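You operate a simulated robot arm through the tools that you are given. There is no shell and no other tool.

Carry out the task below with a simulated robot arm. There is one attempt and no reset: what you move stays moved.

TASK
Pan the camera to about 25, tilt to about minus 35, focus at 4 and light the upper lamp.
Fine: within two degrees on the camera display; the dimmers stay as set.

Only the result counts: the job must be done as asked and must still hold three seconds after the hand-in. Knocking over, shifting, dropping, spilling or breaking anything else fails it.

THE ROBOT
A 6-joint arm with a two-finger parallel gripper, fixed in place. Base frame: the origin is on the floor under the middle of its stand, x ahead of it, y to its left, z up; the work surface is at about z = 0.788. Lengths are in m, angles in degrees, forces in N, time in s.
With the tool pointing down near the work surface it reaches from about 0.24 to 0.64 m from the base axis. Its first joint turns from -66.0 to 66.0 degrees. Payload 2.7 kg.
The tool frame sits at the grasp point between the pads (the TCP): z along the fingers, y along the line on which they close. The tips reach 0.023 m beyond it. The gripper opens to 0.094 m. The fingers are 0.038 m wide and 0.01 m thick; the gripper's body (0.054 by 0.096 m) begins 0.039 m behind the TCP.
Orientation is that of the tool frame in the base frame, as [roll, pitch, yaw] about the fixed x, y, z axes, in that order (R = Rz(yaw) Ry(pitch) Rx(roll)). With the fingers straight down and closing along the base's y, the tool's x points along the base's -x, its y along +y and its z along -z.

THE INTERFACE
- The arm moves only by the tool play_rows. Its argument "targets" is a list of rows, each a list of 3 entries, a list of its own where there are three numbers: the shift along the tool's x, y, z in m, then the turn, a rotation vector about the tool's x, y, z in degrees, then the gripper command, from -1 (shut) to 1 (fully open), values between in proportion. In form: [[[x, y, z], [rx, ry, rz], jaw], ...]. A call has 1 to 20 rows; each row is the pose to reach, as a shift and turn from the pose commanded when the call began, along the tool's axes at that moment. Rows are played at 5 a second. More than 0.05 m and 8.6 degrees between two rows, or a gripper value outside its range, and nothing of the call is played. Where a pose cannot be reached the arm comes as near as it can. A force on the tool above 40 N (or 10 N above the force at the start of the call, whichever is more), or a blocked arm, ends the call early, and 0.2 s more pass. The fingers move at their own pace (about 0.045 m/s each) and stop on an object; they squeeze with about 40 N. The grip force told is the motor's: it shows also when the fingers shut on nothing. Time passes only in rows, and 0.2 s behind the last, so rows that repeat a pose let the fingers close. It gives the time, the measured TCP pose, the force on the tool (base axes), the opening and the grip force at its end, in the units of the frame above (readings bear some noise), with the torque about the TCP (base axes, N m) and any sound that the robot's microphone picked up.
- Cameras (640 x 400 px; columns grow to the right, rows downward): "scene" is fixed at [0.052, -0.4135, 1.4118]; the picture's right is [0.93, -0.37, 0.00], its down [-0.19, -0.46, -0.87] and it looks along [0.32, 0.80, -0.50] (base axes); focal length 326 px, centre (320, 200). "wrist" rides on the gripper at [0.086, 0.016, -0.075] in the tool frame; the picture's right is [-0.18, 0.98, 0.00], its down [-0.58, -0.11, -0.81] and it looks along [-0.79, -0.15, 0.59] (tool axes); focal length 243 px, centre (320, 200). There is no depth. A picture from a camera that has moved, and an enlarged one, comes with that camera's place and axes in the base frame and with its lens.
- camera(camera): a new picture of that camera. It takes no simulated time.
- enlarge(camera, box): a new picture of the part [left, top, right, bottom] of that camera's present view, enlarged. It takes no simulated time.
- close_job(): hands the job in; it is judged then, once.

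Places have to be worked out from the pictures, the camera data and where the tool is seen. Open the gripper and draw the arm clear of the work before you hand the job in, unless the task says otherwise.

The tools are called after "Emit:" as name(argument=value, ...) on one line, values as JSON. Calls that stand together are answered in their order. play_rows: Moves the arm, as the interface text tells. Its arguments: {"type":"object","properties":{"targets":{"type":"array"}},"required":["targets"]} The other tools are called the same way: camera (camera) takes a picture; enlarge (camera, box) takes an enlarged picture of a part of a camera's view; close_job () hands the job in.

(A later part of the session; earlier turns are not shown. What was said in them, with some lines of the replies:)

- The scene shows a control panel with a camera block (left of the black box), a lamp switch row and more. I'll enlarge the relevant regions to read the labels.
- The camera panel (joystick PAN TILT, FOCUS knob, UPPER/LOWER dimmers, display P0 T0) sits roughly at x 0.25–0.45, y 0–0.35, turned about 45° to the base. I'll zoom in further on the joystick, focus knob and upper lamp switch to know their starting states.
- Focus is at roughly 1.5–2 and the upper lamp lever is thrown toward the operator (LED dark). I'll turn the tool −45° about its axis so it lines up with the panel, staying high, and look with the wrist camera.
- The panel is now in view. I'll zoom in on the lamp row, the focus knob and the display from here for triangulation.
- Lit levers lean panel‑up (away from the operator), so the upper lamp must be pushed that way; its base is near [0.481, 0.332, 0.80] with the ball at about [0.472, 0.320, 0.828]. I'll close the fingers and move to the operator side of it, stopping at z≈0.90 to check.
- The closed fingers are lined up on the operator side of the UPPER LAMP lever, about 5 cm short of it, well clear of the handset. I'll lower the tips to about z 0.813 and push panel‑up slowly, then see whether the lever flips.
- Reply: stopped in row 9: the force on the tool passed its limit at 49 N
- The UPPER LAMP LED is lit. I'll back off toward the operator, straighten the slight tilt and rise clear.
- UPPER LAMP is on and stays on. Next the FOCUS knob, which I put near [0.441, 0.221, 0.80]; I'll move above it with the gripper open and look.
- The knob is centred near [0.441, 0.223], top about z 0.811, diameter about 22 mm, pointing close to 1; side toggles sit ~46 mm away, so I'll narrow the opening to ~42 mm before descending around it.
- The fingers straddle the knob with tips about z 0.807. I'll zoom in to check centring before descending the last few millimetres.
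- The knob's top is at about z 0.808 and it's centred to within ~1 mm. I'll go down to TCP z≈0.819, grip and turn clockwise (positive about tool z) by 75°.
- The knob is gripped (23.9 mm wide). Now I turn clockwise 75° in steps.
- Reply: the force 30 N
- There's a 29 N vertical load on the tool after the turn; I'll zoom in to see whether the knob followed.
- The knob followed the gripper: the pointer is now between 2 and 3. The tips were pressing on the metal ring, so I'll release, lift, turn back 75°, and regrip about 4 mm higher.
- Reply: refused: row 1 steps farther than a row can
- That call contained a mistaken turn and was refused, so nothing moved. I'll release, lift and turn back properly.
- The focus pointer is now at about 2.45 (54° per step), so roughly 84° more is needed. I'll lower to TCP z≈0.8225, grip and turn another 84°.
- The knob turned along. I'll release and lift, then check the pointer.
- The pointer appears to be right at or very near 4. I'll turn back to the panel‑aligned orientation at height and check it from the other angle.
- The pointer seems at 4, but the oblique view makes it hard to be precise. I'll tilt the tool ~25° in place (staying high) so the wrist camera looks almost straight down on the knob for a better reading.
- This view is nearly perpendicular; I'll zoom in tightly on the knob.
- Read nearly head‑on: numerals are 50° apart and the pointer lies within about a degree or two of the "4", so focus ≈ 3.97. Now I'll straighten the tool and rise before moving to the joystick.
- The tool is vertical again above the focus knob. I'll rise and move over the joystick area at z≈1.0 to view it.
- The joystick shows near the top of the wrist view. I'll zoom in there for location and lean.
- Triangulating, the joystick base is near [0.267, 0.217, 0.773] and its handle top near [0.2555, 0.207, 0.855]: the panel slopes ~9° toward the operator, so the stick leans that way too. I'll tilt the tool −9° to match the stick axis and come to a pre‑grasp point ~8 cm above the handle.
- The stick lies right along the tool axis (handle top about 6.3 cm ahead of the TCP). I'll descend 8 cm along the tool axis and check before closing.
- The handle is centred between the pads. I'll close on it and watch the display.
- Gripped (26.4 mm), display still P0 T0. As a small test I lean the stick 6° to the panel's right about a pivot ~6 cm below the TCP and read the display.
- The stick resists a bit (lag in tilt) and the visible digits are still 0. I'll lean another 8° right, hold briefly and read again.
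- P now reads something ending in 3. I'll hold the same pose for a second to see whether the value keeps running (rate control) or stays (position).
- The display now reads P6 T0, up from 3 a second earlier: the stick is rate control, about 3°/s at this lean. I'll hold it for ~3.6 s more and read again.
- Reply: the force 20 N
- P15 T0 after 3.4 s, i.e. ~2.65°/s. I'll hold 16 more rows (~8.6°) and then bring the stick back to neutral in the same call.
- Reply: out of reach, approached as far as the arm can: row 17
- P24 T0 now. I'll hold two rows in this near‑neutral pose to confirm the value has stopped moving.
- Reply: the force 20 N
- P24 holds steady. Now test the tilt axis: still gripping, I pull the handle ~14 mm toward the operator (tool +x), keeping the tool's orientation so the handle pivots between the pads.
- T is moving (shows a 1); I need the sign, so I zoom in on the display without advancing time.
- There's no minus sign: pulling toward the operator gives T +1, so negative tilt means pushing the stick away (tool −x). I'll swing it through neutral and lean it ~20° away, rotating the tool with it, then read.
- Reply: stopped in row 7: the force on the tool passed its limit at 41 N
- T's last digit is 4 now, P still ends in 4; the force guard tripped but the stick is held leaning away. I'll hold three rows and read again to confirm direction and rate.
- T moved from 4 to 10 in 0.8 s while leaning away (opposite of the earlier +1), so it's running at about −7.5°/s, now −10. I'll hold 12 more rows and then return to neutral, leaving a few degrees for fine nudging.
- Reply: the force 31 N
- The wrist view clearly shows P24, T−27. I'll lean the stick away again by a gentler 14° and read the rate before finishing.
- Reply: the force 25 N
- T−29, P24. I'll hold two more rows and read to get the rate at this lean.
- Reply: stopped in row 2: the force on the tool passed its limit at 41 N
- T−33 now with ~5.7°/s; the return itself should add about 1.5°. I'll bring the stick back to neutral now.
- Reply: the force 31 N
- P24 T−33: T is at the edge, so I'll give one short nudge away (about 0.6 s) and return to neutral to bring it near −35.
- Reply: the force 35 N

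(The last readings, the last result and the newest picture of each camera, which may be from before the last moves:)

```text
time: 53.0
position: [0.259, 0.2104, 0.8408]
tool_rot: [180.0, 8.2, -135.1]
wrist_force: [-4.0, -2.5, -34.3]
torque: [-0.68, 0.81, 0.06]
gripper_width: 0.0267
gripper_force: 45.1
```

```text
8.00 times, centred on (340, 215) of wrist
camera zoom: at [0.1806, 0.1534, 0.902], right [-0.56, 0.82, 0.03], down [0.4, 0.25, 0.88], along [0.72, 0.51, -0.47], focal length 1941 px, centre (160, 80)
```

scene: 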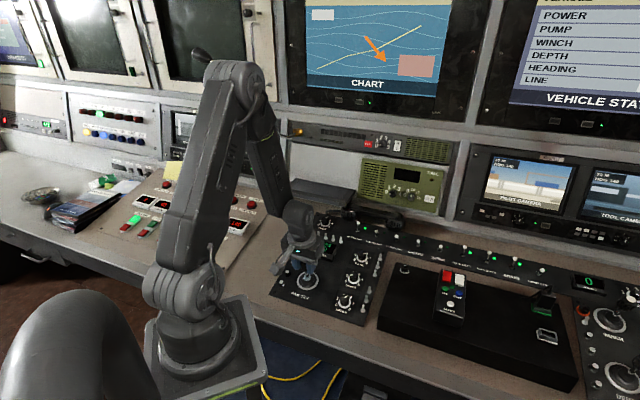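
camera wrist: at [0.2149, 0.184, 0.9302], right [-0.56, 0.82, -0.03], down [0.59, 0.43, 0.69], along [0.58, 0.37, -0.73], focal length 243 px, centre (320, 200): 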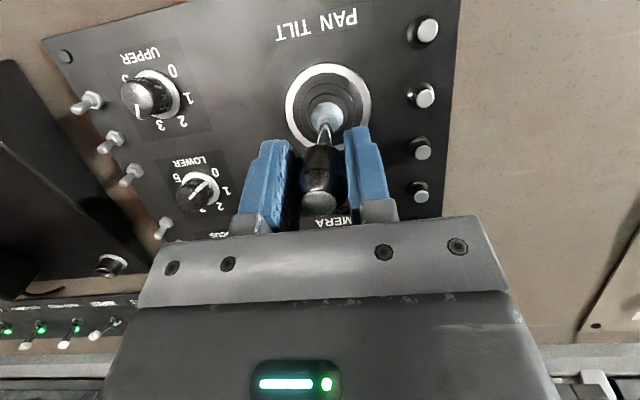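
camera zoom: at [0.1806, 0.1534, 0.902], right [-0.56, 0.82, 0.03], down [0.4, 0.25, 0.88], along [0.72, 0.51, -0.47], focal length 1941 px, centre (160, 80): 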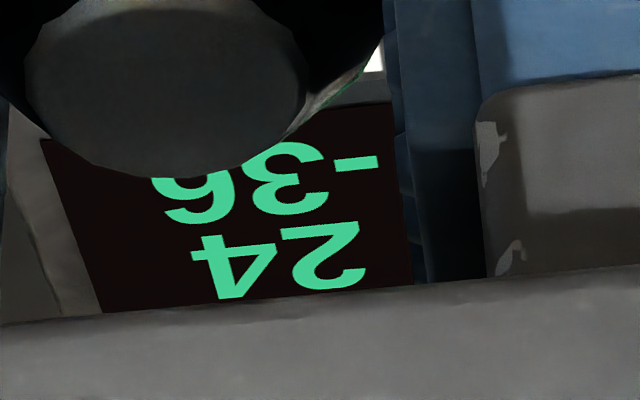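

P24 T−36, both within one degree. I'll open the gripper gently at this neutral pose and check that the display holds.

Emit:
play_rows(targets=[[[0, 0, 0], [0, 0, 0], -0.3], [[0, 0, 0], [0, 0, 0], 0.1], [[0, 0, 0], [0, 0, 0], 0.1]])

Emit:
enlarge(camera="scene", box=[310, 225, 350, 260])

Emit:
enlarge(camera="wrist", box=[240, 60, 420, 240])

```text
time: 53.8
position: [0.262, 0.2118, 0.842]
tool_rot: [179.9, 8.8, -135.2]
wrist_force: [-0.8, 0.5, 1.1]
torque: [0.0, 0.01, -0.01]
gripper_width: 0.0516
gripper_force: 0.0
```

```text
11.43 times, centred on (330, 242) of scene
camera zoom: at [0.052, -0.4135, 1.4118], right [0.93, -0.37, 0.0], down [-0.19, -0.46, -0.87], along [0.32, 0.8, -0.5], focal length 3722 px, centre (206, -286)
```

zoom: 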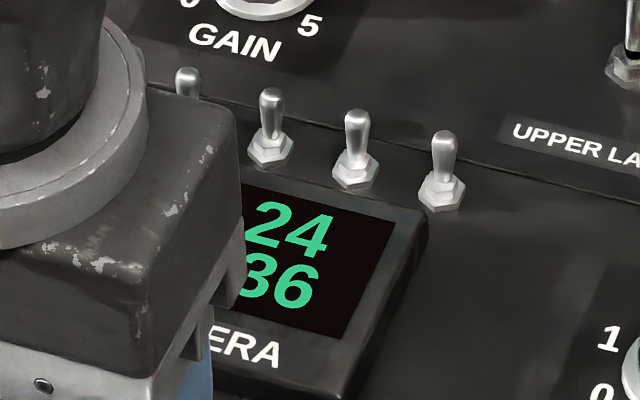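

```text
2.22 times, centred on (330, 150) of wrist
camera zoom: at [0.1821, 0.1552, 0.9029], right [-0.56, 0.82, 0.03], down [0.4, 0.24, 0.89], along [0.72, 0.51, -0.46], focal length 539 px, centre (298, 311)
```

zoom: 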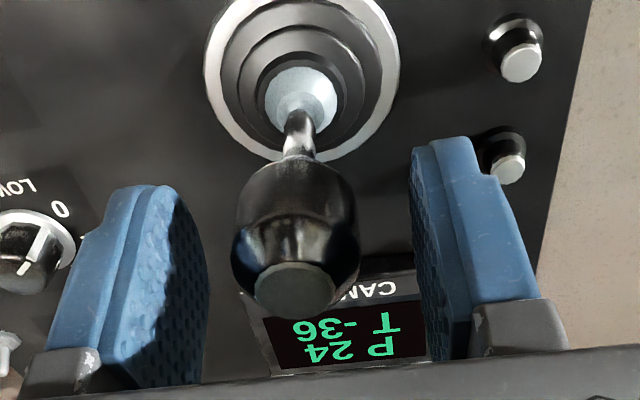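

Released: the display reads P 24, T −36 with the stick free between the pads. I'll withdraw along the tool axis and go up, then recheck everything.

Emit:
play_rows(targets=[[[0, 0, -0.02], [0, 0, 0], 0.1], [[0, 0, -0.045], [0, 0, 0], 0.1], [[0, 0, -0.08], [0, 0, 0], 0.1], [[0, 0, -0.12], [0, 0, 0], 0.1], [[0, 0, -0.15], [0, 3, 0], 0.1], [[0, 0, -0.18], [0, 9, 0], 0.5], [[0, 0, -0.21], [0, 9, 0], 1], [[0, 0, -0.21], [0, 9, 0], 1]])

Emit:
camera(camera="scene")

Emit:
enlarge(camera="scene", box=[280, 210, 400, 320])

Emit:
enlarge(camera="scene", box=[340, 210, 640, 400])

Emit:
camera(camera="wrist")

```text
time: 55.6
position: [0.2395, 0.1896, 1.0507]
tool_rot: [179.9, -0.4, -135.1]
wrist_force: [-0.1, 0.0, 0.2]
torque: [0.03, -0.01, 0.0]
gripper_width: 0.094
gripper_force: 0.0
```

```text
taken
```

scene: 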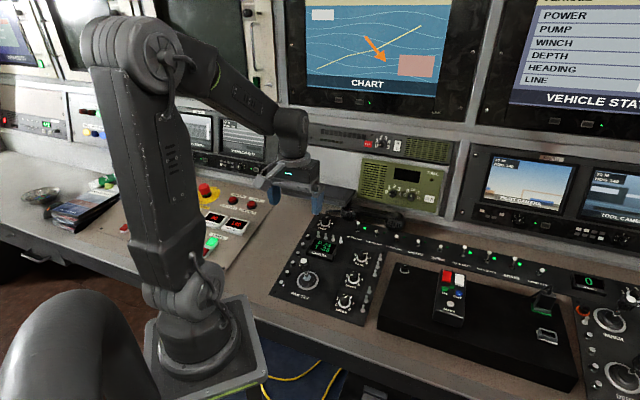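

```text
3.64 times, centred on (340, 265) of scene
camera zoom: at [0.052, -0.4135, 1.4118], right [0.93, -0.37, 0.0], down [-0.19, -0.46, -0.87], along [0.32, 0.8, -0.5], focal length 1184 px, centre (247, -36)
```

zoom: 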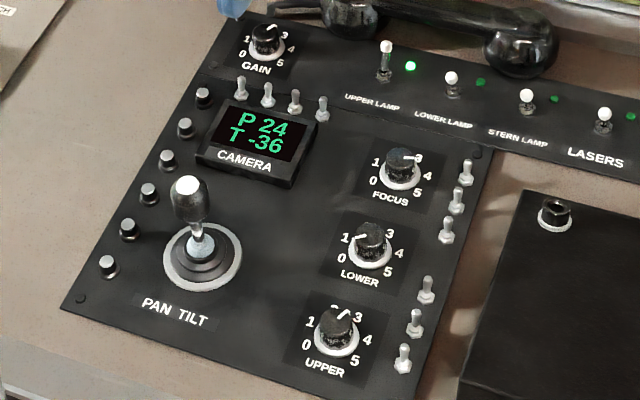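

```text
2.11 times, centred on (490, 305) of scene
camera zoom: at [0.052, -0.4135, 1.4118], right [0.93, -0.37, 0.0], down [-0.19, -0.46, -0.87], along [0.32, 0.8, -0.5], focal length 686 px, centre (-38, -21)
```

zoom: 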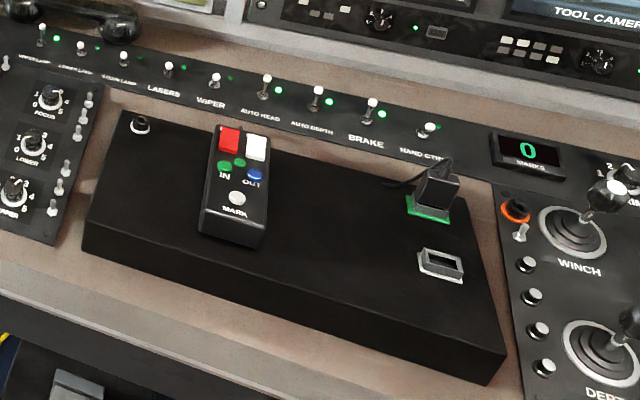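

```text
taken
camera wrist: at [0.1666, 0.14, 1.1242], right [-0.56, 0.83, 0.0], down [0.49, 0.33, 0.8], along [0.66, 0.45, -0.6], focal length 243 px, centre (320, 200)
```

wrist: 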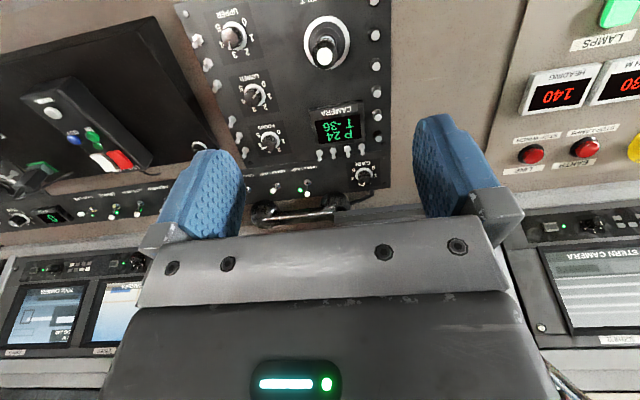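

Everything reads as asked: UPPER LAMP LED lit, FOCUS at 4, display P 24 / T −36, dimmers unchanged. I'll raise the arm a bit further and let time pass to confirm nothing drifts.

Emit:
play_rows(targets=[[[-0.02, 0, -0.02], [0, 0, 0], 1], [[-0.05, 0, -0.04], [0, 0, 0], 1], [[-0.08, 0, -0.06], [0, 0, 0], 1], [[-0.08, 0, -0.06], [0, 0, 0], 1], [[-0.08, 0, -0.06], [0, 0, 0], 1], [[-0.08, 0, -0.06], [0, 0, 0], 1], [[-0.08, 0, -0.06], [0, 0, 0], 1], [[-0.08, 0, -0.06], [0, 0, 0], 1], [[-0.08, 0, -0.06], [0, 0, 0], 1], [[-0.08, 0, -0.06], [0, 0, 0], 1], [[-0.08, 0, -0.06], [0, 0, 0], 1], [[-0.08, 0, -0.06], [0, 0, 0], 1], [[-0.08, 0, -0.06], [0, 0, 0], 1], [[-0.08, 0, -0.06], [0, 0, 0], 1], [[-0.08, 0, -0.06], [0, 0, 0], 1], [[-0.08, 0, -0.06], [0, 0, 0], 1]])

Emit:
enlarge(camera="scene", box=[290, 210, 390, 320])

Emit:
enlarge(camera="wrist", box=[200, 0, 420, 160])

Emit:
enlarge(camera="scene", box=[470, 140, 640, 260])

```text
time: 59.0
position: [0.298, 0.2462, 1.1078]
tool_rot: [180.0, -0.2, -135.1]
wrist_force: [-0.4, -0.9, 0.5]
torque: [0.0, 0.01, -0.03]
gripper_width: 0.0943
gripper_force: 0.1
```

```text
3.64 times, centred on (340, 265) of scene
camera zoom: at [0.052, -0.4135, 1.4118], right [0.93, -0.37, 0.0], down [-0.19, -0.46, -0.87], along [0.32, 0.8, -0.5], focal length 1184 px, centre (247, -36)
```

zoom: 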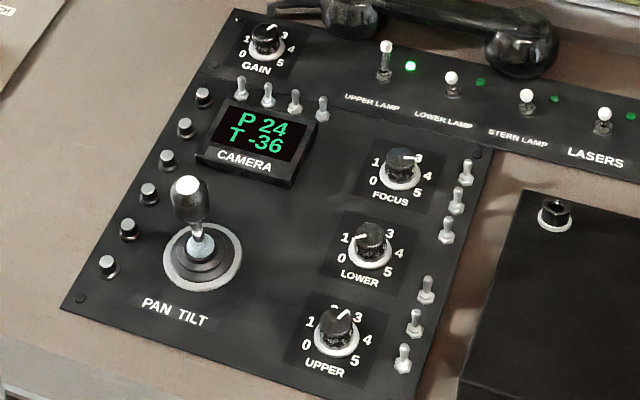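

```text
2.50 times, centred on (310, 80) of wrist
camera zoom: at [0.2253, 0.1959, 1.1833], right [-0.56, 0.83, 0.0], down [0.49, 0.33, 0.8], along [0.66, 0.45, -0.6], focal length 606 px, centre (345, 500)
```

zoom: 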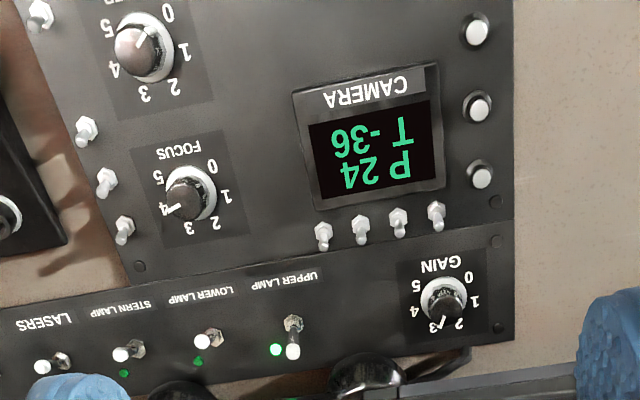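

```text
3.33 times, centred on (555, 200) of scene
camera zoom: at [0.052, -0.4135, 1.4118], right [0.93, -0.37, 0.0], down [-0.19, -0.46, -0.87], along [0.32, 0.8, -0.5], focal length 1086 px, centre (-463, 200)
```

zoom: 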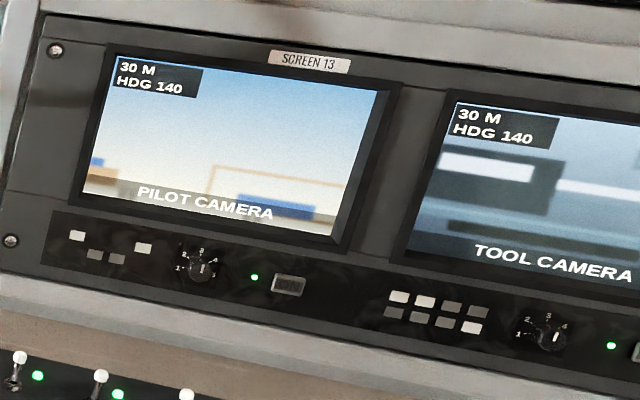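

After more than 3 s the readings are unchanged: P 24, T −36, focus pointer on 4, upper lamp lit, dimmers and other switches as before, and the arm is clear with the gripper open. I'm handing the job in.

Emit:
close_job()

```text
The job is handed in.
```

I handed the job in with the camera at pan 24 and tilt −36, focus at 4 and the upper lamp lit. I haven't seen the judging result.

| Item | Asked | At hand-in |
|---|---|---|
| Pan | about 25 | 24 on the display |
| Tilt | about −35 | −36 on the display |
| Focus | 4 | about 3.97, read nearly straight on |
| Upper lamp | lit | lever up, green light on |
| Dimmers (LOWER, UPPER) | as set | not touched; look the same in the pictures |

- **Hold:** the display did not change over the five seconds I watched it after letting go of the joystick.
- **Other controls:** none looked changed in the final pictures. The gripper was open and the arm raised clear.
- **Contact forces:** the force limit stopped the arm three times, at 41–49 N. One was at the lamp lever and two were while holding the joystick. I saw no damage.
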